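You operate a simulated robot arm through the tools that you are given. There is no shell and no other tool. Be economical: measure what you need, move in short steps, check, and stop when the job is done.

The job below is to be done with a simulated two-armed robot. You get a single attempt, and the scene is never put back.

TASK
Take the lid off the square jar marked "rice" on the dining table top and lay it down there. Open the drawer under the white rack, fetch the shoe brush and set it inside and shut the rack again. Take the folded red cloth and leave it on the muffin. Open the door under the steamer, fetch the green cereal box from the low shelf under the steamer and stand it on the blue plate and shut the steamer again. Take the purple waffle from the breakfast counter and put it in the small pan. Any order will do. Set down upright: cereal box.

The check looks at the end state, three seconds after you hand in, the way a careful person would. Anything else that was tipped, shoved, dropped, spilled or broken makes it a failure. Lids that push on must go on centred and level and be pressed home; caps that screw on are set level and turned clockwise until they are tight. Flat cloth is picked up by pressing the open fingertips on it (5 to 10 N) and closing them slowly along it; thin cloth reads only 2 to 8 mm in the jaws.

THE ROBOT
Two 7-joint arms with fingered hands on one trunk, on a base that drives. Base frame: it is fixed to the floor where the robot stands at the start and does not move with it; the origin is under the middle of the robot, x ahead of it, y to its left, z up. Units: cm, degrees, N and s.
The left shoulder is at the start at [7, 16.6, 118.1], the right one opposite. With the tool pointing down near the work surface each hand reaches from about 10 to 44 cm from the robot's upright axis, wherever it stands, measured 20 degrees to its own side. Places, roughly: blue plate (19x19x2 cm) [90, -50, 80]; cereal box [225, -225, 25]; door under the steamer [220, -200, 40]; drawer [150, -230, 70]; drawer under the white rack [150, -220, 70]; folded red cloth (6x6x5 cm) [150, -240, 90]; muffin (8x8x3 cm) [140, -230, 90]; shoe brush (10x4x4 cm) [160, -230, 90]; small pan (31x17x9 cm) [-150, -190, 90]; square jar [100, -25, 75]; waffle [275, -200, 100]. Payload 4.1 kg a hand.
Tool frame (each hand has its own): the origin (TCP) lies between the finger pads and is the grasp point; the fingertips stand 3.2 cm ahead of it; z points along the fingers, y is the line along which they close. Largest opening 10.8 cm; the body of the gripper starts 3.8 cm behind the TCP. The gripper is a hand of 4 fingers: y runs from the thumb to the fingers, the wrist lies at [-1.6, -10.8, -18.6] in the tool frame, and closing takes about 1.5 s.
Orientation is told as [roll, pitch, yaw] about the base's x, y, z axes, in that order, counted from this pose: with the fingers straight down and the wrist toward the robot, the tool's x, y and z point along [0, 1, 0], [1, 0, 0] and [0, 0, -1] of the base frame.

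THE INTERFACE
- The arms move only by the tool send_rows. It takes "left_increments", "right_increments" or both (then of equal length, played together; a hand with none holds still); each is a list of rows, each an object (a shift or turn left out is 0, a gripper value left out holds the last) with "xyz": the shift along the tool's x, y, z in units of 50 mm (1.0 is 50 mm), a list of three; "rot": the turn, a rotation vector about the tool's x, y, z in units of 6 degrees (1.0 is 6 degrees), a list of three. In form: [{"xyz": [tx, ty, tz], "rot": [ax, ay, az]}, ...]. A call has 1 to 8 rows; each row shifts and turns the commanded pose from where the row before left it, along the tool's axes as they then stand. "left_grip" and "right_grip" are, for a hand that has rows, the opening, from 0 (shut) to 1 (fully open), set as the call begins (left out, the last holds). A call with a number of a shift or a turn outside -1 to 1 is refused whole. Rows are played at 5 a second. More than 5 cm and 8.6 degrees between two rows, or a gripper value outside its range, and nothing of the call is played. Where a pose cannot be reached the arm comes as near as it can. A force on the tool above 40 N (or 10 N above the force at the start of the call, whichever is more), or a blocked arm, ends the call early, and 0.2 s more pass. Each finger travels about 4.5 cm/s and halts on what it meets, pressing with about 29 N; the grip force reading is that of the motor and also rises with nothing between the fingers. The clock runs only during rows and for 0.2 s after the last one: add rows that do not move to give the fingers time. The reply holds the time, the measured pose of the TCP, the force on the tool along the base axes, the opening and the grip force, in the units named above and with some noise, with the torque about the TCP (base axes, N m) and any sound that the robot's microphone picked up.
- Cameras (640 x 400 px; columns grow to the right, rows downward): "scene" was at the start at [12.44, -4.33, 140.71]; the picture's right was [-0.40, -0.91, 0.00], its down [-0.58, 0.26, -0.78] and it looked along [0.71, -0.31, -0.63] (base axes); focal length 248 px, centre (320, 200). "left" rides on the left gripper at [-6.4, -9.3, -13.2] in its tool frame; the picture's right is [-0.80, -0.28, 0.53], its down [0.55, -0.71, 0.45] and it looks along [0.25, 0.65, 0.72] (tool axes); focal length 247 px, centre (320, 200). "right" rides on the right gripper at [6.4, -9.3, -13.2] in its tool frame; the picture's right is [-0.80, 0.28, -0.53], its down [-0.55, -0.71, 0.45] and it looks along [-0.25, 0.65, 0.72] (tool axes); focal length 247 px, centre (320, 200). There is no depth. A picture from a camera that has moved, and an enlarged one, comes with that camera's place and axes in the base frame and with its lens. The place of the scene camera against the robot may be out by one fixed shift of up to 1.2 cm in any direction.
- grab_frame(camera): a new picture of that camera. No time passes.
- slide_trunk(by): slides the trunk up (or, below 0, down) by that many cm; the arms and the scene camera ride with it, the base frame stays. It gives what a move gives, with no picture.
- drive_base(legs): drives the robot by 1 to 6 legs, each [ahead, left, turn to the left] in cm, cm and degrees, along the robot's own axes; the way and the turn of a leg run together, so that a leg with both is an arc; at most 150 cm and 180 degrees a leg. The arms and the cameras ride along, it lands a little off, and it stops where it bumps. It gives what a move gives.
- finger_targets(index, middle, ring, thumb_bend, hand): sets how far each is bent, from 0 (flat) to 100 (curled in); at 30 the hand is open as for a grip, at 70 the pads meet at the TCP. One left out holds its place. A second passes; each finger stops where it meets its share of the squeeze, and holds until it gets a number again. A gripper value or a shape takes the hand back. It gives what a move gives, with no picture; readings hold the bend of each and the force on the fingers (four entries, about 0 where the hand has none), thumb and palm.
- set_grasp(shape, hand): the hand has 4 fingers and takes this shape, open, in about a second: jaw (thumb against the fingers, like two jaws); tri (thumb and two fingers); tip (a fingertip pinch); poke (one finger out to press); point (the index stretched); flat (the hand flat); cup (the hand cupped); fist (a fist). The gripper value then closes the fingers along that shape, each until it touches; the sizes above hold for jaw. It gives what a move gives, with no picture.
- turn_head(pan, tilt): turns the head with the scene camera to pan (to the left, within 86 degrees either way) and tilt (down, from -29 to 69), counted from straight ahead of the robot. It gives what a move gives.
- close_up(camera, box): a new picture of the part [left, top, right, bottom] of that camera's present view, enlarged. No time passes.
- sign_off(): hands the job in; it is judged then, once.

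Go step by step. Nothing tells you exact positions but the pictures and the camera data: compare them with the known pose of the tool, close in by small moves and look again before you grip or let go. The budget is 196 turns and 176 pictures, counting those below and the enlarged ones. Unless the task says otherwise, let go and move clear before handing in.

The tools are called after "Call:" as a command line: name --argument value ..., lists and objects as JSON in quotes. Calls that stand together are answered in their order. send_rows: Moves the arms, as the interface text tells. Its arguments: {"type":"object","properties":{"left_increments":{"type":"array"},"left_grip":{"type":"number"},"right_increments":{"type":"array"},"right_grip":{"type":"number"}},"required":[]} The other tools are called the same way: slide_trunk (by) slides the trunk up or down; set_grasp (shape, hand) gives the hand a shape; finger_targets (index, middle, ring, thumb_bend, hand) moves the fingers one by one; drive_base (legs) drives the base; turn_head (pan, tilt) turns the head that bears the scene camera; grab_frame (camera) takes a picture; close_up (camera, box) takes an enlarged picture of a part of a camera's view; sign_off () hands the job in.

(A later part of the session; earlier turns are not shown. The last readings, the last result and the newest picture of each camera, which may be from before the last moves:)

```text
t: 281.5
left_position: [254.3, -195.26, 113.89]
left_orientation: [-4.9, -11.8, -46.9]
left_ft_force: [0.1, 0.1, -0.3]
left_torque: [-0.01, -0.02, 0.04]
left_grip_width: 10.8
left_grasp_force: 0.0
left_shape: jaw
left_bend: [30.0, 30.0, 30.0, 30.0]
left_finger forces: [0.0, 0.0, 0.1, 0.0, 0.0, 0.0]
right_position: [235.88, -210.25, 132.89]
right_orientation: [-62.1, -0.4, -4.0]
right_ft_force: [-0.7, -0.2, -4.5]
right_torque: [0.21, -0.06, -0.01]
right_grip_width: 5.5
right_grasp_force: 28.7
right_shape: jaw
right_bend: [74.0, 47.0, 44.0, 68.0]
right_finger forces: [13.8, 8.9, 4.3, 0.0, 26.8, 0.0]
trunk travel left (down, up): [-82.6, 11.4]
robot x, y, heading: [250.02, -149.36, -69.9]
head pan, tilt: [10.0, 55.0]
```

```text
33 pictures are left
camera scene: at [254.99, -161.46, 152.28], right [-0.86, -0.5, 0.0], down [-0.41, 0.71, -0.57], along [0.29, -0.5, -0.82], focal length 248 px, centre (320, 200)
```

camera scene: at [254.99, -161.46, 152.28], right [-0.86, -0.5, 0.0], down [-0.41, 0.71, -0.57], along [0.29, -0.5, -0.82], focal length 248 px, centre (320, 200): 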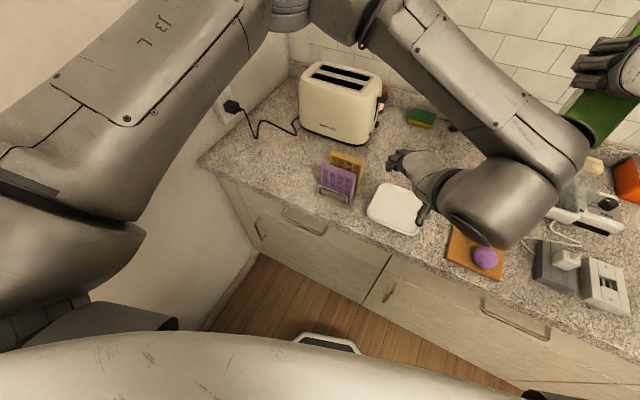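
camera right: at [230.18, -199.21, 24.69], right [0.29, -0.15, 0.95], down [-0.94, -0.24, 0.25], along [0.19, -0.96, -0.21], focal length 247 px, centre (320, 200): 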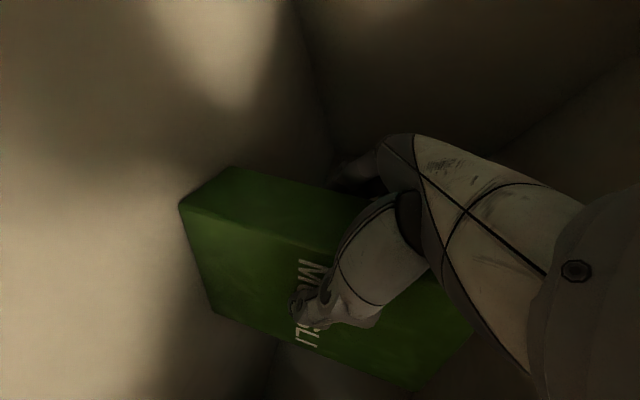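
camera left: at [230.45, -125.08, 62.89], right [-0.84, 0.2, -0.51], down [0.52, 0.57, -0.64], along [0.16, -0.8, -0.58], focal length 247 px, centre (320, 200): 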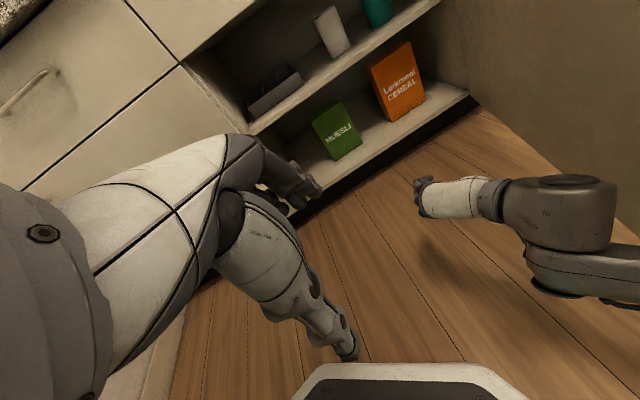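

The purple waffle stands in the toast rack in clear view. I'll zoom in for its position and tilt.

Call:
close_up --camera "scene" --box '[290, 130, 420, 230]'

Call:
grab_frame --camera "left"

```text
4.00 times, centred on (355, 180) of scene
camera zoom: at [254.99, -161.46, 152.28], right [-0.86, -0.5, 0.0], down [-0.41, 0.71, -0.57], along [0.29, -0.5, -0.82], focal length 992 px, centre (180, 280)
```

zoom: 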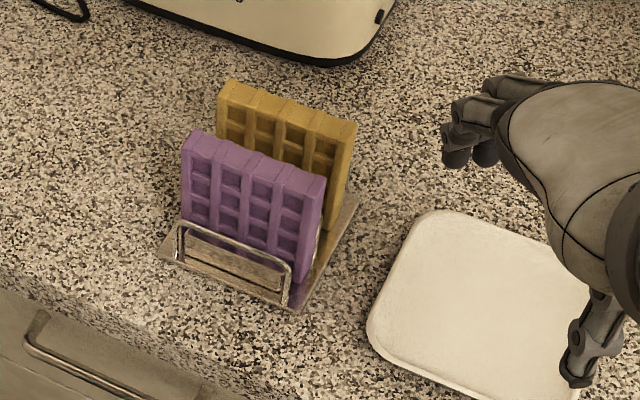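

```text
31 pictures are left
camera left: at [242.32, -190.31, 125.22], right [-0.74, -0.44, -0.51], down [-0.03, 0.78, -0.63], along [0.67, -0.45, -0.59], focal length 247 px, centre (320, 200)
```

left: 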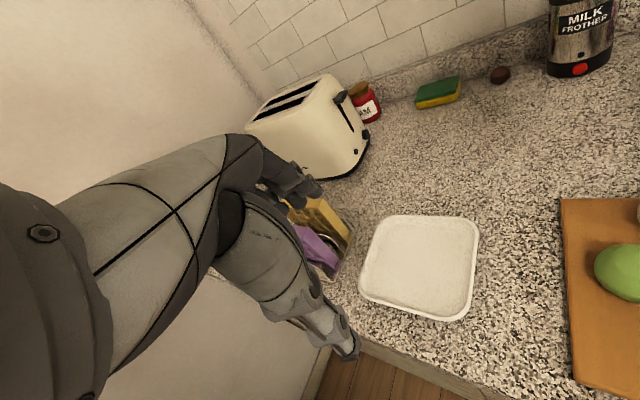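

The waffle runs along x from 268.5 to 278.3 at y≈-203.5, top z≈102, the yellow one 6 cm behind. I'll turn the left hand to close along y, and move over it.

Call:
send_rows --left_increments '[{"rot": [0.3, 0, 0.9]}, {"rot": [0.3, 0, 0.9]}, {"rot": [0.3, 0, 0.9]}, {"rot": [0.3, 0, 0.9]}, {"rot": [0.3, 0, 0.9]}, {"rot": [0.3, 0, 0.9]}, {"rot": [0.2, 0, 0.9]}]' --left_grip 0.45

Call:
send_rows --left_increments '[{"xyz": [0.73, 0.4, 0]}, {"xyz": [0.73, 0.4, 0]}, {"xyz": [0.73, 0.4, 0]}, {"xyz": [0.73, 0.4, 0]}, {"xyz": [0.73, 0.38, 0]}]'

Call:
grab_frame --camera "left"

Call:
close_up --camera "scene" --box '[290, 110, 420, 230]'

```text
t: 283.1
left_position: [254.44, -195.34, 113.91]
left_orientation: [-0.5, -1.2, -85.6]
left_ft_force: [-0.8, -0.5, -0.5]
left_torque: [0.03, 0.01, 0.01]
left_grip_width: 4.89
left_grasp_force: 0.1
left_shape: jaw
left_bend: [74.0, 47.0, 44.0, 72.0]
left_finger forces: [0.1, 0.0, 0.0, 0.0, 0.0, 0.0]
right_position: [236.05, -210.32, 132.88]
right_orientation: [-62.0, -0.4, -4.1]
right_ft_force: [0.2, -0.2, -4.3]
right_torque: [0.23, -0.06, -0.03]
right_grip_width: 5.47
right_grasp_force: 28.8
right_shape: jaw
right_bend: [74.0, 47.0, 44.0, 68.0]
right_finger forces: [13.8, 9.0, 4.3, 0.0, 26.7, 0.0]
trunk travel left (down, up): [-82.6, 11.4]
robot x, y, heading: [250.1, -149.65, -69.8]
head pan, tilt: [10.0, 55.0]
```

```text
t: 284.3
left_position: [273.4, -203.65, 113.99]
left_orientation: [-0.8, -1.3, -85.5]
left_ft_force: [0.1, -0.2, -0.2]
left_torque: [-0.01, 0.03, 0.03]
left_grip_width: 4.94
left_grasp_force: 0.0
left_shape: jaw
left_bend: [74.0, 47.0, 44.0, 72.0]
left_finger forces: [0.0, 0.0, 0.0, 0.0, 0.1, 0.0]
right_position: [236.22, -210.29, 132.92]
right_orientation: [-62.2, -0.2, -4.0]
right_ft_force: [0.0, 0.4, -4.3]
right_torque: [0.22, -0.05, -0.02]
right_grip_width: 5.5
right_grasp_force: 28.7
right_shape: jaw
right_bend: [74.0, 47.0, 44.0, 68.0]
right_finger forces: [13.8, 8.9, 4.4, 0.1, 26.7, 0.0]
trunk travel left (down, up): [-82.6, 11.4]
robot x, y, heading: [250.34, -149.4, -70.0]
head pan, tilt: [10.0, 55.0]
```

```text
30 pictures are left
camera left: at [266.48, -194.77, 126.87], right [-0.82, 0.21, -0.53], down [0.49, 0.74, -0.47], along [0.29, -0.64, -0.71], focal length 247 px, centre (320, 200)
```

left: 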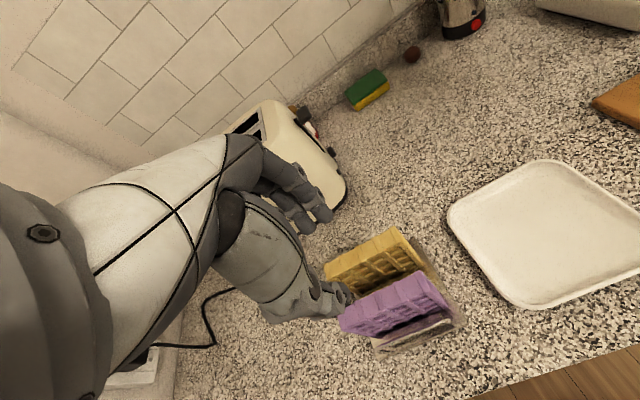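

```text
3.33 times, centred on (355, 170) of scene
camera zoom: at [255.32, -161.45, 152.27], right [-0.86, -0.5, 0.0], down [-0.41, 0.71, -0.57], along [0.29, -0.5, -0.82], focal length 827 px, centre (203, 300)
```

zoom: 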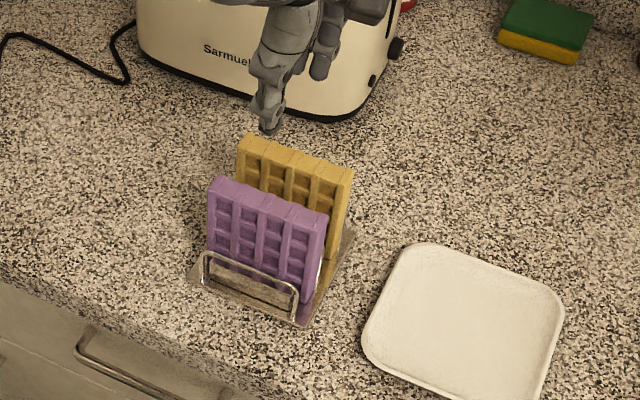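

Comparing both views, the waffle's top is at z≈105 and its centre at about [272.4,-200.4]. I'll shift 3 cm toward me, come down just above and check.

Call:
send_rows --left_increments '[{"xyz": [-0.15, -0.65, 0]}, {"xyz": [0, 0, 0.45]}, {"xyz": [0, 0, 0.45]}]'

Call:
close_up --camera "scene" --box '[300, 120, 400, 220]'

Call:
close_up --camera "left" --box '[280, 180, 500, 380]'

```text
t: 285.1
left_position: [272.27, -200.81, 109.36]
left_orientation: [-0.6, -1.2, -85.4]
left_ft_force: [-0.3, -0.2, 0.4]
left_torque: [0.0, 0.0, -0.02]
left_grip_width: 4.92
left_grasp_force: 0.0
left_shape: jaw
left_bend: [74.0, 47.0, 44.0, 72.0]
left_finger forces: [0.1, 0.0, 0.1, 0.0, 0.1, 0.1]
right_position: [235.9, -210.38, 132.69]
right_orientation: [-62.0, -0.4, -4.1]
right_ft_force: [-0.9, -0.6, -5.1]
right_torque: [0.2, -0.04, -0.04]
right_grip_width: 5.52
right_grasp_force: 28.9
right_shape: jaw
right_bend: [74.0, 47.0, 44.0, 68.0]
right_finger forces: [13.7, 8.8, 4.4, 0.1, 26.9, 0.0]
trunk travel left (down, up): [-82.6, 11.4]
robot x, y, heading: [250.46, -149.61, -69.7]
head pan, tilt: [10.0, 55.0]
```

```text
4.00 times, centred on (350, 170) of scene
camera zoom: at [255.04, -161.61, 152.27], right [-0.86, -0.5, 0.0], down [-0.41, 0.71, -0.57], along [0.29, -0.49, -0.82], focal length 992 px, centre (200, 320)
```

zoom: 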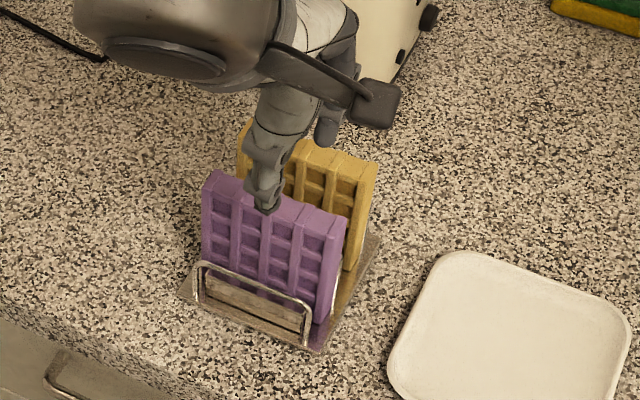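

```text
2.00 times, centred on (390, 280) of left
camera zoom: at [265.2, -191.86, 122.25], right [-0.82, 0.21, -0.53], down [0.49, 0.74, -0.47], along [0.29, -0.64, -0.71], focal length 494 px, centre (180, 40)
```

zoom: 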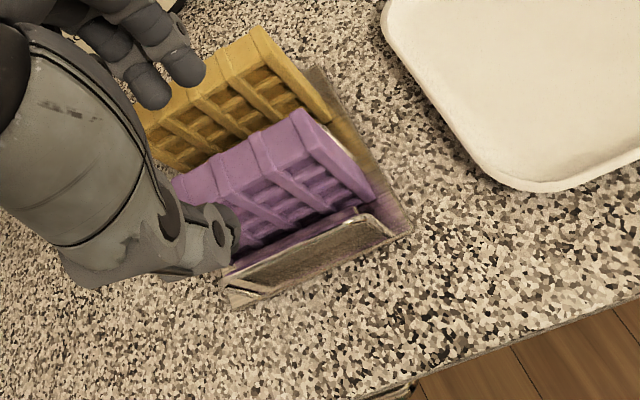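

The jaws straddle the waffle's top edge (centre y≈-200.6). I'll go down 6.3 cm and close.

Call:
send_rows --left_increments '[{"xyz": [0.02, 0, 0.42]}, {"xyz": [0, 0, 0.42]}, {"xyz": [0, 0, 0.42]}]'

Call:
send_rows --left_increments '[{}, {}, {}, {}, {}, {}]' --left_grip 0.0

Call:
send_rows --left_increments '[{"xyz": [0, 0, -0.3]}, {"xyz": [0, 0, -0.5]}, {"xyz": [0, 0, -0.7]}, {"xyz": [0, 0, -0.8]}, {"xyz": [0, 0, -0.8]}]'

Call:
grab_frame --camera "scene"

```text
t: 285.9
left_position: [272.27, -200.68, 103.07]
left_orientation: [-0.5, -1.2, -85.5]
left_ft_force: [-0.1, 0.3, -0.2]
left_torque: [0.01, 0.01, 0.03]
left_grip_width: 4.9
left_grasp_force: 0.1
left_shape: jaw
left_bend: [74.0, 47.0, 44.0, 72.0]
left_finger forces: [0.1, 0.0, 0.1, 0.0, 0.0, 0.1]
right_position: [235.94, -210.31, 132.87]
right_orientation: [-62.1, -0.4, -3.9]
right_ft_force: [-0.2, -0.5, -4.6]
right_torque: [0.23, -0.05, -0.02]
right_grip_width: 5.48
right_grasp_force: 28.8
right_shape: jaw
right_bend: [74.0, 47.0, 44.0, 68.0]
right_finger forces: [13.7, 9.0, 4.4, 0.0, 26.8, 0.0]
trunk travel left (down, up): [-82.6, 11.4]
robot x, y, heading: [250.07, -149.61, -69.7]
head pan, tilt: [10.0, 55.0]
```

```text
t: 287.3
left_position: [272.23, -200.83, 103.0]
left_orientation: [-0.6, -1.3, -85.5]
left_ft_force: [0.2, -0.8, -0.2]
left_torque: [-0.09, -0.01, -0.05]
left_grip_width: 1.69
left_grasp_force: 29.3
left_shape: jaw
left_bend: [72.0, 61.0, 61.0, 74.0]
left_finger forces: [15.1, 7.9, 3.7, 0.0, 25.7, 0.0]
right_position: [235.94, -210.39, 132.8]
right_orientation: [-62.1, -0.4, -3.9]
right_ft_force: [0.8, -0.5, -5.4]
right_torque: [0.2, -0.07, 0.02]
right_grip_width: 5.48
right_grasp_force: 28.9
right_shape: jaw
right_bend: [74.0, 47.0, 44.0, 68.0]
right_finger forces: [13.6, 8.9, 4.5, 0.0, 26.7, 0.0]
trunk travel left (down, up): [-82.6, 11.4]
robot x, y, heading: [250.38, -149.36, -69.9]
head pan, tilt: [10.0, 55.0]
```

```text
t: 288.5
left_position: [272.31, -200.35, 118.6]
left_orientation: [-0.6, -1.3, -85.6]
left_ft_force: [0.6, 0.5, -1.1]
left_torque: [-0.03, 0.01, -0.02]
left_grip_width: 1.69
left_grasp_force: 29.6
left_shape: jaw
left_bend: [72.0, 62.0, 61.0, 74.0]
left_finger forces: [15.5, 7.5, 3.5, 0.1, 26.5, 0.0]
right_position: [235.87, -210.27, 132.84]
right_orientation: [-62.1, -0.4, -4.1]
right_ft_force: [0.1, 1.3, -4.7]
right_torque: [0.24, -0.05, 0.02]
right_grip_width: 5.49
right_grasp_force: 29.1
right_shape: jaw
right_bend: [74.0, 47.0, 44.0, 68.0]
right_finger forces: [13.7, 8.9, 4.3, 0.1, 26.8, 0.0]
trunk travel left (down, up): [-82.6, 11.4]
robot x, y, heading: [250.14, -149.57, -69.8]
head pan, tilt: [10.0, 55.0]
```

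```text
26 pictures are left
camera scene: at [255.0, -161.4, 152.27], right [-0.86, -0.5, 0.0], down [-0.41, 0.71, -0.57], along [0.29, -0.5, -0.82], focal length 248 px, centre (320, 200)
```

scene: 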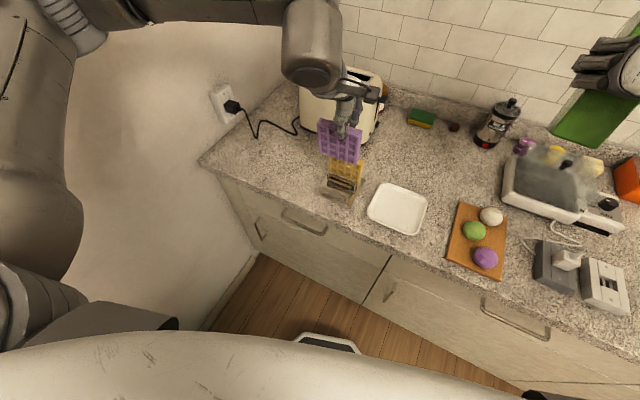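

The waffle is held. Now I'll carry both to the table: back away, turn, and drive along to the table's right side, ending facing the plate.

Call:
drive_base --legs '[[-20, 0, 0], [0, 0, -110], [147, 0, 0], [0, 0, -80]]'

Call:
turn_head --pan -10 --tilt 45

Call:
grab_frame --camera "scene"

```text
t: 305.0
left_position: [81.41, -81.76, 118.56]
left_orientation: [-0.5, -1.3, 86.0]
left_ft_force: [0.3, 1.0, -0.6]
left_torque: [-0.01, 0.01, 0.0]
left_grip_width: 1.68
left_grasp_force: 28.5
left_shape: jaw
left_bend: [72.0, 62.0, 61.0, 75.0]
left_finger forces: [14.9, 7.4, 3.5, 0.1, 25.8, 0.0]
right_position: [118.86, -77.7, 132.85]
right_orientation: [-62.0, -0.3, 167.5]
right_ft_force: [0.1, -0.6, -5.8]
right_torque: [-0.22, 0.06, 0.02]
right_grip_width: 5.5
right_grasp_force: 29.3
right_shape: jaw
right_bend: [74.0, 47.0, 44.0, 68.0]
right_finger forces: [13.5, 8.9, 4.2, 0.0, 26.3, 0.1]
trunk travel left (down, up): [-82.6, 11.4]
robot x, y, heading: [95.78, -135.27, 101.5]
head pan, tilt: [10.0, 55.0]
```

```text
t: 305.8
left_position: [81.46, -81.91, 118.55]
left_orientation: [-0.6, -1.2, 85.9]
left_ft_force: [0.4, -0.1, 0.0]
left_torque: [-0.01, -0.02, -0.02]
left_grip_width: 1.67
left_grasp_force: 29.4
left_shape: jaw
left_bend: [72.0, 62.0, 61.0, 75.0]
left_finger forces: [14.8, 7.4, 3.5, 0.1, 25.8, 0.0]
right_position: [118.88, -77.63, 132.84]
right_orientation: [-62.1, -0.5, 167.6]
right_ft_force: [-0.2, -0.1, -5.5]
right_torque: [-0.2, 0.08, 0.0]
right_grip_width: 5.54
right_grasp_force: 29.3
right_shape: jaw
right_bend: [74.0, 47.0, 44.0, 68.0]
right_finger forces: [13.4, 9.0, 4.3, 0.0, 26.4, 0.0]
trunk travel left (down, up): [-82.6, 11.4]
robot x, y, heading: [95.83, -136.01, 101.8]
head pan, tilt: [-10.0, 45.0]
```

```text
25 pictures are left
camera scene: at [94.25, -123.24, 153.61], right [1.0, 0.03, 0.0], down [0.02, -0.71, -0.71], along [-0.02, 0.71, -0.71], focal length 248 px, centre (320, 200)
```

scene: 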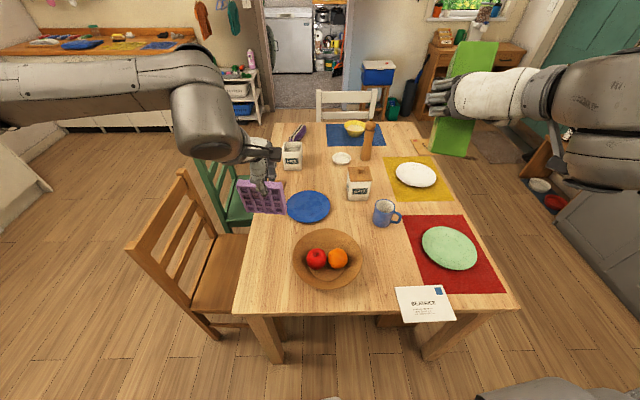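

Great view: plate at [87.5,-50.4], fruit bowl at [95,-78] right in front of it. I'll approach from the right of the bowl: tuck the left arm, bring the right arm inward and level the box, then reposition the base.

Call:
send_rows --right_increments '[{"xyz": [0, 0.86, 0], "rot": [0, 0.14, 0]}, {"xyz": [0, 0.86, 0], "rot": [0, 0.14, 0]}, {"xyz": [0, 0.86, 0], "rot": [0, 0.14, 0]}, {"xyz": [0, 0.86, 0], "rot": [0, 0.14, 0]}, {"xyz": [0, 0.86, 0], "rot": [0, 0.14, 0]}, {"xyz": [0, 0.86, 0], "rot": [0, 0.14, 0]}]' --left_increments '[{"xyz": [0, -0.7, 0]}, {"xyz": [0, -0.7, 0]}, {"xyz": [0, -0.7, 0]}, {"xyz": [0, -0.6, 0]}, {}, {}]'

Call:
drive_base --legs '[[0, -24.5, 0], [0, 0, 23]]'

```text
t: 307.2
left_position: [80.61, -95.01, 118.11]
left_orientation: [-0.5, -1.2, 86.1]
left_ft_force: [-0.2, 0.0, 0.0]
left_torque: [-0.04, -0.01, -0.02]
left_grip_width: 1.63
left_grasp_force: 28.9
left_shape: jaw
left_bend: [72.0, 62.0, 61.0, 75.0]
left_finger forces: [15.0, 7.4, 3.5, 0.0, 26.0, 0.0]
right_position: [96.14, -72.15, 132.91]
right_orientation: [-57.3, -0.5, 167.3]
right_ft_force: [1.2, 0.4, -4.6]
right_torque: [-0.18, 0.1, 0.04]
right_grip_width: 5.48
right_grasp_force: 29.2
right_shape: jaw
right_bend: [74.0, 47.0, 44.0, 68.0]
right_finger forces: [13.8, 8.8, 4.1, 0.0, 26.7, 0.0]
right hand out of reach, approached as far as the arm can: row 6
trunk travel left (down, up): [-82.6, 11.4]
robot x, y, heading: [96.21, -135.27, 101.6]
head pan, tilt: [-10.0, 45.0]
```

```text
t: 310.2
left_position: [90.28, -99.35, 118.05]
left_orientation: [-0.6, -1.2, 108.8]
left_ft_force: [-0.1, 0.6, 0.0]
left_torque: [0.01, -0.03, 0.0]
left_grip_width: 1.66
left_grasp_force: 28.7
left_shape: jaw
left_bend: [72.0, 62.0, 61.0, 75.0]
left_finger forces: [14.8, 7.4, 3.5, 0.0, 25.8, 0.0]
right_position: [95.4, -72.41, 133.0]
right_orientation: [-57.5, -0.4, -169.8]
right_ft_force: [0.1, -0.6, -4.9]
right_torque: [-0.23, 0.0, -0.01]
right_grip_width: 5.47
right_grasp_force: 29.3
right_shape: jaw
right_bend: [74.0, 47.0, 44.0, 68.0]
right_finger forces: [13.7, 8.7, 4.1, 0.0, 26.6, 0.0]
trunk travel left (down, up): [-82.6, 11.4]
robot x, y, heading: [120.16, -130.18, 124.4]
head pan, tilt: [-10.0, 45.0]
```

I'll drive the last stretch so the box hangs over the plate, and check before lowering.

Call:
drive_base --legs '[[19.5, -4.5, 0]]'

Call:
send_rows --right_increments '[{"xyz": [0.67, 0, 0.43]}, {"xyz": [0.67, 0, 0.43]}, {"xyz": [0.67, 0, 0.43]}, {"xyz": [0.67, 0, 0.43]}, {"xyz": [0.67, 0, 0.43]}, {"xyz": [0.67, 0, 0.43]}, {}]' --left_increments '[{"xyz": [0, -0.1, -0.7]}, {"xyz": [0, -0.1, -0.7]}, {"xyz": [0, -0.1, -0.7]}, {"xyz": [0, -0.1, -0.7]}, {}, {}, {}]'

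Call:
turn_head --pan -5 --tilt 50

Call:
grab_frame --camera "scene"

```text
t: 311.8
left_position: [82.95, -80.99, 118.33]
left_orientation: [-0.6, -1.2, 108.9]
left_ft_force: [0.5, 0.4, 0.1]
left_torque: [0.02, -0.03, -0.03]
left_grip_width: 1.68
left_grasp_force: 29.4
left_shape: jaw
left_bend: [72.0, 62.0, 61.0, 75.0]
left_finger forces: [14.9, 7.3, 3.4, 0.0, 25.9, 0.0]
right_position: [88.22, -53.92, 133.22]
right_orientation: [-57.6, -0.4, -169.8]
right_ft_force: [0.2, 0.0, -4.5]
right_torque: [-0.2, -0.01, 0.0]
right_grip_width: 5.48
right_grasp_force: 29.0
right_shape: jaw
right_bend: [74.0, 47.0, 44.0, 68.0]
right_finger forces: [13.7, 8.8, 4.2, 0.1, 26.5, 0.0]
trunk travel left (down, up): [-82.6, 11.4]
robot x, y, heading: [112.38, -111.6, 124.4]
head pan, tilt: [-10.0, 45.0]
```

```text
t: 313.4
left_position: [83.37, -83.02, 132.18]
left_orientation: [-0.6, -1.2, 108.7]
left_ft_force: [-0.9, 0.0, -0.6]
left_torque: [0.02, -0.02, -0.01]
left_grip_width: 1.68
left_grasp_force: 29.0
left_shape: jaw
left_bend: [72.0, 62.0, 62.0, 75.0]
left_finger forces: [15.0, 7.3, 3.4, 0.1, 25.8, 0.1]
right_position: [97.26, -52.01, 115.75]
right_orientation: [-57.5, -0.4, -169.8]
right_ft_force: [-0.6, -0.2, -4.6]
right_torque: [-0.24, -0.01, -0.01]
right_grip_width: 5.47
right_grasp_force: 29.0
right_shape: jaw
right_bend: [75.0, 47.0, 44.0, 68.0]
right_finger forces: [14.0, 8.8, 4.5, 0.0, 26.9, 0.0]
right hand out of reach, approached as far as the arm can: row 1, 2, 3, 4, 5, 6
trunk travel left (down, up): [-82.6, 11.4]
robot x, y, heading: [112.45, -111.98, 124.4]
head pan, tilt: [-10.0, 45.0]
```

```text
t: 314.1
left_position: [83.36, -82.96, 132.12]
left_orientation: [-0.6, -1.2, 108.8]
left_ft_force: [-0.1, 0.4, -0.7]
left_torque: [-0.03, -0.03, 0.05]
left_grip_width: 1.68
left_grasp_force: 28.6
left_shape: jaw
left_bend: [72.0, 62.0, 62.0, 75.0]
left_finger forces: [15.0, 7.4, 3.4, 0.1, 25.9, 0.1]
right_position: [97.23, -52.08, 115.72]
right_orientation: [-57.6, -0.5, -169.7]
right_ft_force: [0.0, 0.6, -5.5]
right_torque: [-0.23, 0.02, -0.03]
right_grip_width: 5.5
right_grasp_force: 28.9
right_shape: jaw
right_bend: [75.0, 47.0, 44.0, 68.0]
right_finger forces: [14.0, 8.8, 4.5, 0.0, 26.8, 0.0]
trunk travel left (down, up): [-82.6, 11.4]
robot x, y, heading: [112.64, -112.38, 124.5]
head pan, tilt: [-5.0, 50.0]
```

```text
24 pictures are left
camera scene: at [105.5, -101.75, 152.93], right [0.87, 0.49, 0.0], down [0.38, -0.67, -0.64], along [-0.32, 0.56, -0.77], focal length 248 px, centre (320, 200)
```

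scene: 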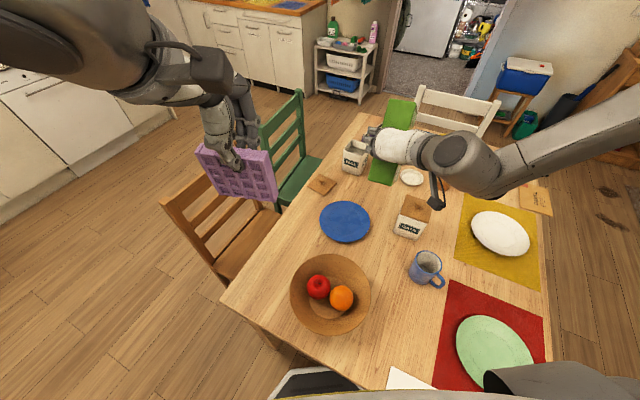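

The arm drifted right while lowering, but it's clear of everything. I'll correct with the base (9 cm left, 4 ahead) and lower with the trunk.

Call:
drive_base --legs '[[3.8, 8.6, 0]]'

Call:
slide_trunk --by -24

Call:
grab_frame --camera "scene"

```text
t: 315.2
left_position: [74.51, -84.55, 132.2]
left_orientation: [-0.6, -1.2, 108.8]
left_ft_force: [0.6, 0.2, -0.4]
left_torque: [0.0, 0.0, 0.01]
left_grip_width: 1.67
left_grasp_force: 28.8
left_shape: jaw
left_bend: [72.0, 62.0, 62.0, 75.0]
left_finger forces: [14.9, 7.4, 3.4, 0.1, 25.8, 0.0]
right_position: [88.31, -53.64, 115.71]
right_orientation: [-57.5, -0.6, -169.7]
right_ft_force: [0.4, -0.5, -3.4]
right_torque: [-0.25, -0.02, 0.05]
right_grip_width: 5.48
right_grasp_force: 28.7
right_shape: jaw
right_bend: [75.0, 47.0, 44.0, 68.0]
right_finger forces: [14.0, 8.7, 4.3, 0.0, 26.8, 0.0]
trunk travel left (down, up): [-82.6, 11.4]
robot x, y, heading: [103.26, -113.53, 124.7]
head pan, tilt: [-5.0, 50.0]
```

```text
t: 317.7
left_position: [74.22, -84.71, 108.03]
left_orientation: [-0.5, -1.1, 108.8]
left_ft_force: [0.1, -0.6, -0.1]
left_torque: [0.03, -0.01, 0.0]
left_grip_width: 1.65
left_grasp_force: 29.1
left_shape: jaw
left_bend: [72.0, 62.0, 62.0, 75.0]
left_finger forces: [15.0, 7.4, 3.4, 0.0, 25.8, 0.0]
right_position: [88.1, -53.7, 91.62]
right_orientation: [-57.4, -0.4, -169.7]
right_ft_force: [-1.6, -0.3, -5.0]
right_torque: [-0.21, 0.02, -0.03]
right_grip_width: 5.52
right_grasp_force: 29.5
right_shape: jaw
right_bend: [75.0, 47.0, 44.0, 68.0]
right_finger forces: [13.8, 8.8, 4.5, 0.0, 26.8, 0.1]
trunk travel left (down, up): [-58.6, 35.4]
robot x, y, heading: [103.59, -113.8, 124.5]
head pan, tilt: [-5.0, 50.0]
```

```text
23 pictures are left
camera scene: at [96.36, -103.46, 128.93], right [0.87, 0.49, 0.0], down [0.38, -0.67, -0.64], along [-0.32, 0.56, -0.77], focal length 248 px, centre (320, 200)
```

scene: 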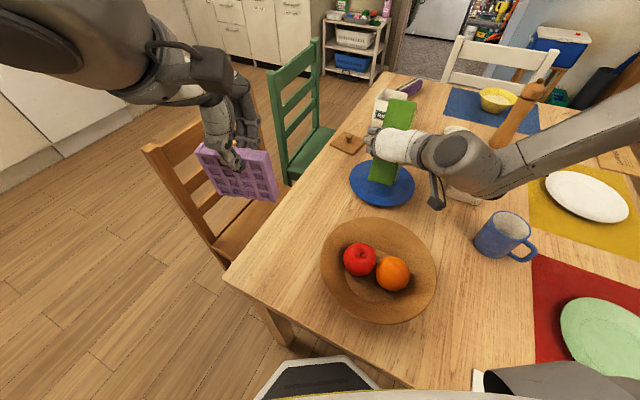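

Call:
close_up --camera "scene" --box '[330, 80, 480, 220]'

```text
2.86 times, centred on (405, 150) of scene
camera zoom: at [96.36, -103.46, 128.93], right [0.87, 0.49, 0.0], down [0.38, -0.67, -0.64], along [-0.32, 0.56, -0.77], focal length 709 px, centre (77, 343)
```

zoom: 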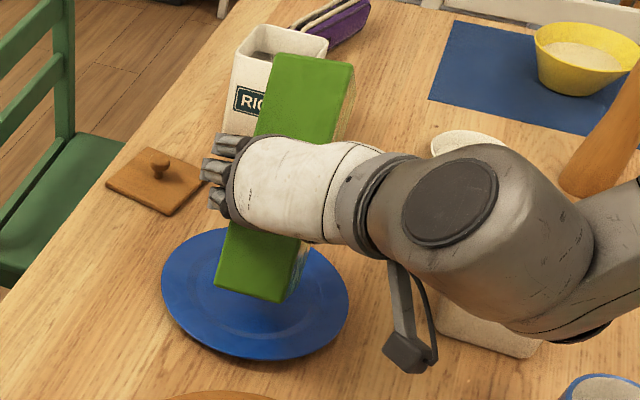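

The box centre matches the plate centre within a centimetre. I'll lower it in steps until contact.

Call:
slide_trunk --by -5

Call:
slide_trunk --by -0.8

Call:
slide_trunk --by -0.8

```text
t: 318.6
left_position: [74.43, -85.14, 103.26]
left_orientation: [-0.6, -1.5, 108.8]
left_ft_force: [-0.1, 0.5, 0.0]
left_torque: [0.0, 0.01, -0.01]
left_grip_width: 1.66
left_grasp_force: 28.8
left_shape: jaw
left_bend: [72.0, 62.0, 62.0, 75.0]
left_finger forces: [14.9, 7.4, 3.4, 0.1, 25.9, 0.0]
right_position: [88.31, -54.1, 86.95]
right_orientation: [-57.8, -0.6, -169.7]
right_ft_force: [7.2, -5.5, 28.1]
right_torque: [0.69, -0.32, -0.31]
right_grip_width: 5.52
right_grasp_force: 28.9
right_shape: jaw
right_bend: [75.0, 49.0, 48.0, 68.0]
right_finger forces: [12.8, 7.0, 4.3, 0.0, 30.7, 0.1]
trunk travel left (down, up): [-53.6, 40.4]
robot x, y, heading: [103.41, -113.39, 124.5]
head pan, tilt: [-5.0, 50.0]
```

```text
t: 319.2
left_position: [74.41, -84.93, 102.28]
left_orientation: [-0.6, -1.3, 108.7]
left_ft_force: [-0.6, 1.0, -0.6]
left_torque: [-0.06, 0.01, -0.01]
left_grip_width: 1.67
left_grasp_force: 29.1
left_shape: jaw
left_bend: [72.0, 62.0, 62.0, 75.0]
left_finger forces: [15.0, 7.4, 3.4, 0.0, 25.8, 0.0]
right_position: [88.07, -53.88, 86.33]
right_orientation: [-58.1, -0.7, -169.6]
right_ft_force: [7.8, -5.3, 24.8]
right_torque: [0.46, -0.25, -0.23]
right_grip_width: 5.5
right_grasp_force: 28.8
right_shape: jaw
right_bend: [75.0, 49.0, 48.0, 68.0]
right_finger forces: [12.7, 6.9, 3.8, 0.0, 30.3, 0.0]
trunk travel left (down, up): [-52.7, 41.3]
robot x, y, heading: [103.6, -113.56, 124.4]
head pan, tilt: [-5.0, 50.0]
stopped: the force on the tool passed its limit at 43 N (the readings are from after the stop); the commanded pose is now the measured one
```

```text
t: 319.7
left_position: [74.35, -85.01, 101.62]
left_orientation: [-0.6, -1.3, 108.7]
left_ft_force: [1.2, 0.8, -0.5]
left_torque: [-0.04, 0.0, -0.04]
left_grip_width: 1.69
left_grasp_force: 29.0
left_shape: jaw
left_bend: [72.0, 62.0, 62.0, 75.0]
left_finger forces: [15.0, 7.3, 3.4, 0.0, 25.8, 0.1]
right_position: [87.96, -53.86, 85.92]
right_orientation: [-58.5, -1.0, -169.4]
right_ft_force: [4.4, -8.0, 27.6]
right_torque: [0.58, -0.26, -0.17]
right_grip_width: 5.46
right_grasp_force: 29.0
right_shape: jaw
right_bend: [75.0, 49.0, 48.0, 68.0]
right_finger forces: [13.4, 7.5, 4.6, 0.0, 30.9, 0.1]
trunk travel left (down, up): [-52.0, 42.0]
robot x, y, heading: [103.45, -113.26, 124.7]
head pan, tilt: [-5.0, 50.0]
stopped: the force on the tool passed its limit at 45 N (the readings are from after the stop); the commanded pose is now the measured one
```

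It's firmly in contact; I pressed a bit much. I'll relieve by 1 cm and check the box's stance before letting go.

Call:
slide_trunk --by 1.0

Call:
close_up --camera "scene" --box '[330, 60, 480, 200]'

```text
t: 320.3
left_position: [74.18, -84.73, 102.46]
left_orientation: [-0.7, -1.2, 108.8]
left_ft_force: [-0.1, -0.6, -1.4]
left_torque: [0.01, 0.02, 0.02]
left_grip_width: 1.68
left_grasp_force: 28.9
left_shape: jaw
left_bend: [72.0, 62.0, 62.0, 75.0]
left_finger forces: [15.0, 7.3, 3.4, 0.0, 25.8, 0.0]
right_position: [87.99, -53.85, 86.23]
right_orientation: [-57.7, -0.5, -169.6]
right_ft_force: [0.9, -0.2, -4.6]
right_torque: [-0.19, 0.02, -0.01]
right_grip_width: 5.54
right_grasp_force: 28.5
right_shape: jaw
right_bend: [75.0, 48.0, 47.0, 68.0]
right_finger forces: [15.2, 8.5, 4.5, 0.1, 28.2, 0.0]
trunk travel left (down, up): [-53.0, 41.0]
robot x, y, heading: [103.14, -113.55, 124.3]
head pan, tilt: [-5.0, 50.0]
```

```text
2.86 times, centred on (405, 130) of scene
camera zoom: at [96.37, -103.5, 123.32], right [0.87, 0.49, 0.0], down [0.38, -0.67, -0.64], along [-0.32, 0.56, -0.77], focal length 709 px, centre (77, 400)
```

zoom: 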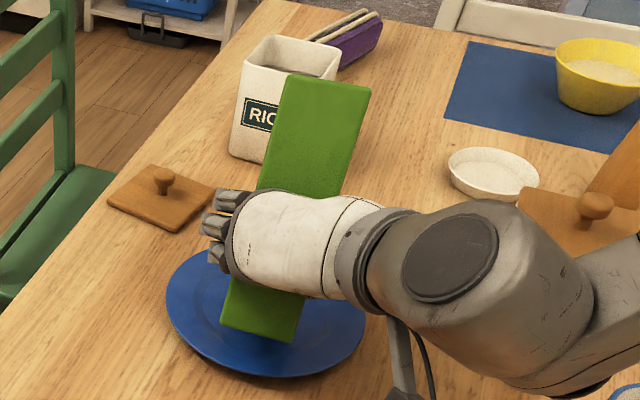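

The box looks upright. I'll lower 0.6 cm to touch and then open the hand slowly.

Call:
slide_trunk --by -0.6

Call:
send_rows --right_increments '[{}, {}, {}, {}, {}, {}]' --right_grip 0.8

Call:
close_up --camera "scene" --box '[330, 60, 480, 200]'

```text
t: 320.8
left_position: [74.31, -84.9, 101.97]
left_orientation: [-0.6, -1.3, 108.8]
left_ft_force: [-0.5, 0.6, -1.0]
left_torque: [0.0, -0.02, -0.02]
left_grip_width: 1.67
left_grasp_force: 29.3
left_shape: jaw
left_bend: [72.0, 62.0, 62.0, 75.0]
left_finger forces: [15.0, 7.3, 3.4, 0.0, 25.8, 0.0]
right_position: [87.97, -53.94, 86.08]
right_orientation: [-58.0, -0.7, -169.6]
right_ft_force: [1.3, -3.6, 9.9]
right_torque: [0.21, -0.09, -0.04]
right_grip_width: 5.52
right_grasp_force: 28.5
right_shape: jaw
right_bend: [75.0, 48.0, 47.0, 68.0]
right_finger forces: [14.8, 8.2, 4.3, 0.0, 28.8, 0.0]
trunk travel left (down, up): [-52.4, 41.6]
robot x, y, heading: [103.45, -113.86, 124.5]
head pan, tilt: [-5.0, 50.0]
```

```text
t: 322.2
left_position: [74.13, -84.8, 101.95]
left_orientation: [-0.7, -1.2, 108.8]
left_ft_force: [0.8, -0.2, -0.9]
left_torque: [0.04, -0.03, 0.0]
left_grip_width: 1.67
left_grasp_force: 29.3
left_shape: jaw
left_bend: [72.0, 62.0, 62.0, 75.0]
left_finger forces: [15.0, 7.4, 3.3, 0.1, 25.9, 0.0]
right_position: [88.02, -53.85, 85.91]
right_orientation: [-57.9, -0.7, -169.5]
right_ft_force: [1.3, 0.3, -1.0]
right_torque: [0.01, 0.02, 0.02]
right_grip_width: 8.64
right_grasp_force: 0.0
right_shape: jaw
right_bend: [26.0, 35.0, 32.0, 54.0]
right_finger forces: [0.0, 0.0, 0.0, 0.0, 0.7, 0.0]
trunk travel left (down, up): [-52.4, 41.6]
robot x, y, heading: [103.59, -113.54, 124.4]
head pan, tilt: [-5.0, 50.0]
```

```text
2.86 times, centred on (405, 130) of scene
camera zoom: at [96.38, -103.53, 122.75], right [0.87, 0.49, 0.0], down [0.38, -0.67, -0.64], along [-0.32, 0.56, -0.77], focal length 709 px, centre (77, 400)
```

zoom: 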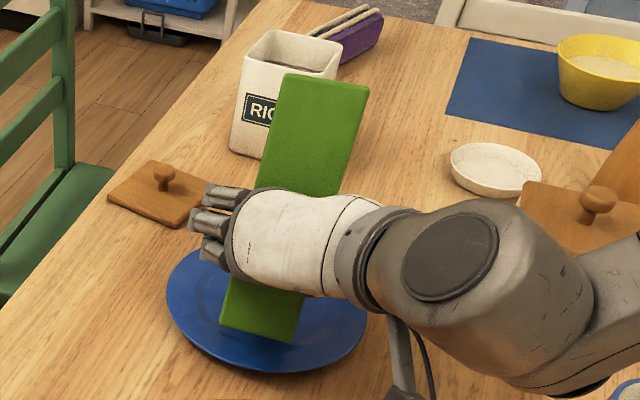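

The box stands on the plate. I'll open fully and withdraw straight back along the hand axis, then up.

Call:
send_rows --right_increments '[{}, {}, {}, {"xyz": [0.11, 0, -0.17]}, {"xyz": [0.22, 0, -0.34]}, {"xyz": [0.22, 0, -0.34]}, {"xyz": [0.22, 0, -0.34]}, {"xyz": [0.22, 0, -0.34]}]' --right_grip 1.0

Call:
slide_trunk --by 22

Call:
grab_frame --camera "scene"

```text
t: 324.0
left_position: [74.3, -84.77, 101.91]
left_orientation: [-0.6, -1.3, 108.8]
left_ft_force: [-0.2, 0.4, 0.4]
left_torque: [0.04, 0.0, -0.05]
left_grip_width: 1.65
left_grasp_force: 29.6
left_shape: jaw
left_bend: [72.0, 62.0, 62.0, 75.0]
left_finger forces: [15.1, 7.4, 3.4, 0.0, 25.9, 0.0]
right_position: [90.29, -61.79, 86.28]
right_orientation: [-58.0, -0.8, -169.5]
right_ft_force: [-0.7, -0.8, 0.3]
right_torque: [0.01, 0.0, -0.03]
right_grip_width: 10.76
right_grasp_force: 0.2
right_shape: jaw
right_bend: [30.0, 30.0, 30.0, 30.0]
right_finger forces: [0.0, 0.1, 0.1, 0.0, 0.0, 0.0]
right hand out of reach, approached as far as the arm can: row 6, 7, 8
trunk travel left (down, up): [-52.4, 41.6]
robot x, y, heading: [103.67, -113.66, 124.5]
head pan, tilt: [-5.0, 50.0]
```

```text
t: 326.3
left_position: [74.15, -84.78, 123.99]
left_orientation: [-0.7, -1.1, 108.8]
left_ft_force: [-0.2, 0.5, -0.6]
left_torque: [0.0, 0.0, -0.01]
left_grip_width: 1.68
left_grasp_force: 29.3
left_shape: jaw
left_bend: [72.0, 62.0, 62.0, 75.0]
left_finger forces: [15.1, 7.4, 3.4, 0.1, 25.9, 0.0]
right_position: [90.18, -61.65, 108.26]
right_orientation: [-57.9, -0.7, -169.3]
right_ft_force: [-0.6, 0.6, 0.0]
right_torque: [0.0, -0.01, 0.0]
right_grip_width: 10.78
right_grasp_force: 0.0
right_shape: jaw
right_bend: [30.0, 30.0, 30.0, 30.0]
right_finger forces: [0.2, 0.0, 0.0, 0.0, 0.1, 0.0]
trunk travel left (down, up): [-74.4, 19.6]
robot x, y, heading: [103.92, -113.61, 124.3]
head pan, tilt: [-5.0, 50.0]
```

```text
19 pictures are left
camera scene: at [96.37, -103.51, 144.75], right [0.87, 0.49, 0.0], down [0.38, -0.67, -0.64], along [-0.32, 0.56, -0.77], focal length 248 px, centre (320, 200)
```

scene: 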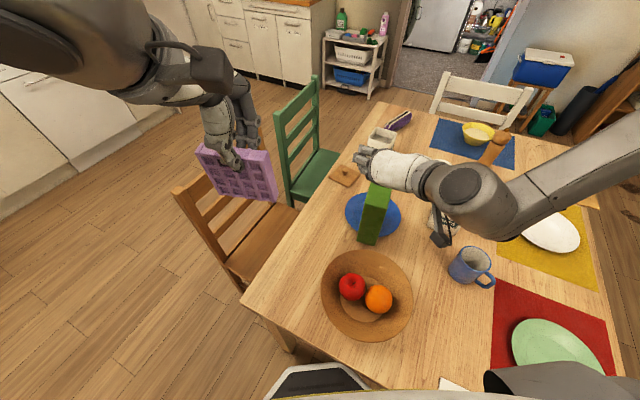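

The cereal box stands on the plate. Now the waffle: I'll back away from the table, turn toward -x and drive to the other counter.

Call:
drive_base --legs '[[-26, 0, 0], [0, 0, 56], [148, 4, 0], [12, 0, 40]]'

Call:
turn_head --pan -10 --tilt 35

Call:
grab_frame --camera "scene"

```text
t: 339.6
left_position: [-67.01, -176.53, 124.03]
left_orientation: [-0.6, -1.2, -155.0]
left_ft_force: [0.7, -0.2, -0.6]
left_torque: [0.02, 0.0, -0.06]
left_grip_width: 1.65
left_grasp_force: 28.9
left_shape: jaw
left_bend: [72.0, 62.0, 62.0, 75.0]
left_finger forces: [14.9, 7.3, 3.4, 0.0, 25.6, 0.0]
right_position: [-91.73, -163.14, 108.47]
right_orientation: [-57.9, -0.7, -73.2]
right_ft_force: [0.1, 1.1, -0.8]
right_torque: [-0.04, 0.01, 0.01]
right_grip_width: 10.79
right_grasp_force: 0.0
right_shape: jaw
right_bend: [30.0, 30.0, 30.0, 30.0]
right_finger forces: [0.1, 0.0, 0.0, 0.0, 0.1, 0.0]
trunk travel left (down, up): [-74.4, 19.6]
robot x, y, heading: [-41.32, -144.25, -139.4]
head pan, tilt: [-5.0, 50.0]
```

```text
t: 340.3
left_position: [-66.95, -176.59, 123.93]
left_orientation: [-0.6, -1.2, -155.0]
left_ft_force: [0.2, 0.1, -0.2]
left_torque: [0.05, 0.01, -0.03]
left_grip_width: 1.65
left_grasp_force: 28.9
left_shape: jaw
left_bend: [72.0, 62.0, 62.0, 75.0]
left_finger forces: [14.8, 7.3, 3.4, 0.0, 25.5, 0.0]
right_position: [-91.65, -163.2, 108.43]
right_orientation: [-57.9, -0.7, -73.1]
right_ft_force: [-0.4, -0.3, 0.2]
right_torque: [-0.02, 0.0, 0.0]
right_grip_width: 10.78
right_grasp_force: 0.1
right_shape: jaw
right_bend: [30.0, 30.0, 30.0, 30.0]
right_finger forces: [0.1, 0.1, 0.0, 0.0, 0.1, 0.1]
trunk travel left (down, up): [-74.4, 19.6]
robot x, y, heading: [-41.4, -144.43, -139.3]
head pan, tilt: [-10.0, 35.0]
```

```text
18 pictures are left
camera scene: at [-53.37, -153.11, 146.92], right [-0.51, 0.86, 0.0], down [0.49, 0.29, -0.82], along [-0.7, -0.42, -0.57], focal length 248 px, centre (320, 200)
```

scene: 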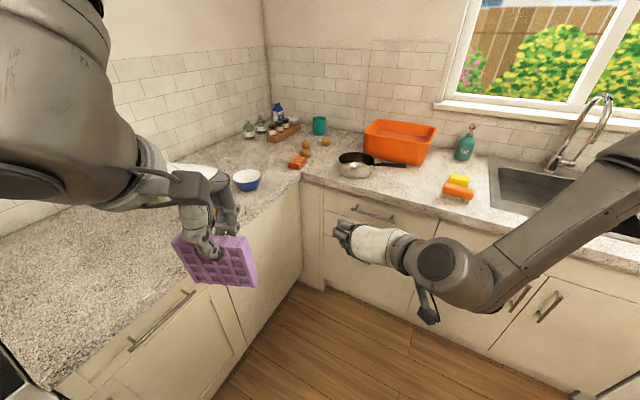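

The small steel pan is at about [-153,-193] with its handle pointing right. I'll raise the trunk, turn toward it and approach, then look again.

Call:
slide_trunk --by 10

Call:
drive_base --legs '[[0, 0, -20.7], [55, 5, 0]]'

Call:
turn_head --pan 0 --tilt 50

Call:
grab_frame --camera "scene"

```text
t: 341.6
left_position: [-66.92, -176.65, 133.91]
left_orientation: [-0.7, -1.1, -155.0]
left_ft_force: [0.1, 0.2, -0.4]
left_torque: [-0.02, 0.01, 0.03]
left_grip_width: 1.65
left_grasp_force: 29.3
left_shape: jaw
left_bend: [72.0, 62.0, 62.0, 75.0]
left_finger forces: [14.9, 7.4, 3.4, 0.0, 25.6, 0.0]
right_position: [-91.66, -163.19, 118.31]
right_orientation: [-57.9, -0.7, -73.3]
right_ft_force: [-0.5, -0.3, -1.7]
right_torque: [0.0, 0.0, 0.0]
right_grip_width: 10.77
right_grasp_force: 0.0
right_shape: jaw
right_bend: [30.0, 30.0, 30.0, 30.0]
right_finger forces: [0.0, 0.0, 0.0, 0.0, 0.0, 0.0]
trunk travel left (down, up): [-84.4, 9.6]
robot x, y, heading: [-41.64, -144.92, -138.8]
head pan, tilt: [-10.0, 35.0]
```

```text
t: 345.9
left_position: [-126.66, -188.96, 133.94]
left_orientation: [-0.7, -1.2, -175.8]
left_ft_force: [-0.2, 0.3, -1.0]
left_torque: [-0.02, -0.01, -0.02]
left_grip_width: 1.65
left_grasp_force: 28.8
left_shape: jaw
left_bend: [72.0, 62.0, 62.0, 75.0]
left_finger forces: [14.8, 7.3, 3.5, 0.0, 25.6, 0.0]
right_position: [-145.01, -167.88, 118.32]
right_orientation: [-58.0, -0.7, -94.0]
right_ft_force: [0.2, -0.4, -0.9]
right_torque: [0.02, 0.01, -0.01]
right_grip_width: 10.77
right_grasp_force: 0.0
right_shape: jaw
right_bend: [30.0, 30.0, 30.0, 30.0]
right_finger forces: [0.1, 0.0, 0.0, 0.0, 0.1, 0.0]
trunk travel left (down, up): [-84.4, 9.6]
robot x, y, heading: [-91.59, -167.9, -160.3]
head pan, tilt: [-10.0, 35.0]
```

```text
t: 346.7
left_position: [-126.79, -189.12, 134.02]
left_orientation: [-0.6, -1.2, -175.8]
left_ft_force: [0.2, 0.3, -0.2]
left_torque: [0.02, -0.04, -0.02]
left_grip_width: 1.66
left_grasp_force: 29.7
left_shape: jaw
left_bend: [72.0, 62.0, 62.0, 75.0]
left_finger forces: [14.9, 7.3, 3.4, 0.1, 25.6, 0.0]
right_position: [-145.09, -167.79, 118.35]
right_orientation: [-57.9, -0.7, -94.1]
right_ft_force: [1.3, 0.7, -0.8]
right_torque: [0.01, 0.02, 0.0]
right_grip_width: 10.77
right_grasp_force: 0.0
right_shape: jaw
right_bend: [30.0, 30.0, 30.0, 30.0]
right_finger forces: [0.1, 0.0, 0.0, 0.0, 0.0, 0.0]
trunk travel left (down, up): [-84.4, 9.6]
robot x, y, heading: [-91.55, -167.87, -160.1]
head pan, tilt: [0.0, 50.0]
```

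```text
17 pictures are left
camera scene: at [-104.05, -173.23, 154.75], right [-0.34, 0.94, 0.0], down [0.72, 0.26, -0.64], along [-0.6, -0.22, -0.77], focal length 248 px, centre (320, 200)
```

scene: 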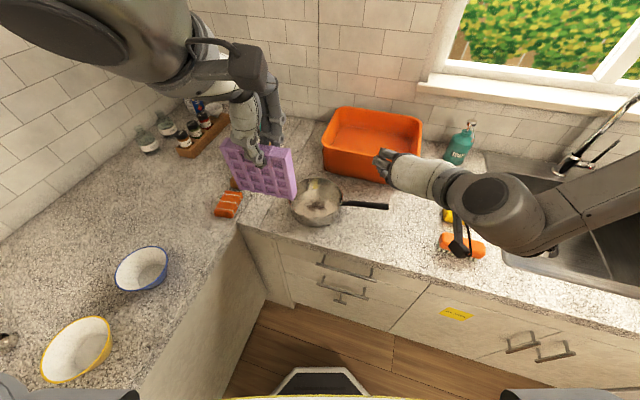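

The pan's rim centre is at [-148.4,-190.1], about 15 cm across, within the left arm's reach. I'll tilt the hand forward 45° so the waffle will drop flat, and bring it over the pan.

Call:
send_rows --left_increments '[{"xyz": [0, 0.42, 0.45], "rot": [-0.93, 0, 0]}, {"xyz": [0, 0.38, 0.48], "rot": [-0.93, 0, 0]}, {"xyz": [0, 0.32, 0.52], "rot": [-0.93, 0, 0]}, {"xyz": [0, 0.28, 0.54], "rot": [-0.93, 0, 0]}, {"xyz": [0, 0.22, 0.57], "rot": [-0.93, 0, 0]}, {"xyz": [0, 0.16, 0.59], "rot": [-0.93, 0, 0]}, {"xyz": [0, 0.1, 0.6], "rot": [-0.93, 0, 0]}, {"xyz": [0, 0.04, 0.6], "rot": [-0.93, 0, 0]}]'

Call:
grab_frame --camera "scene"

```text
t: 348.5
left_position: [-140.35, -189.96, 120.14]
left_orientation: [-0.8, -36.6, -175.3]
left_ft_force: [0.0, 0.2, -0.9]
left_torque: [-0.01, -0.04, -0.03]
left_grip_width: 1.69
left_grasp_force: 29.0
left_shape: jaw
left_bend: [72.0, 62.0, 62.0, 75.0]
left_finger forces: [14.9, 7.2, 3.4, 0.0, 25.9, 0.0]
left hand out of reach, approached as far as the arm can: row 7, 8
right_position: [-144.97, -167.86, 118.35]
right_orientation: [-57.8, -0.7, -94.0]
right_ft_force: [-0.6, 0.3, -0.8]
right_torque: [-0.01, -0.01, -0.01]
right_grip_width: 10.77
right_grasp_force: 0.0
right_shape: jaw
right_bend: [30.0, 30.0, 30.0, 30.0]
right_finger forces: [0.0, 0.1, 0.0, 0.1, 0.0, 0.0]
trunk travel left (down, up): [-84.4, 9.6]
robot x, y, heading: [-91.58, -168.14, -159.8]
head pan, tilt: [0.0, 50.0]
```

```text
16 pictures are left
camera scene: at [-103.94, -173.3, 154.75], right [-0.34, 0.94, 0.0], down [0.72, 0.26, -0.64], along [-0.6, -0.22, -0.77], focal length 248 px, centre (320, 200)
```

scene: 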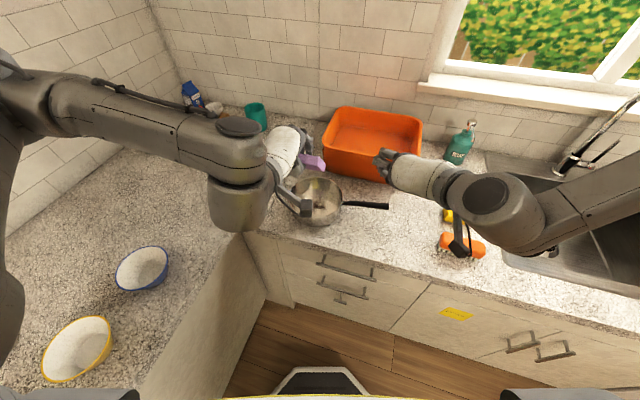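

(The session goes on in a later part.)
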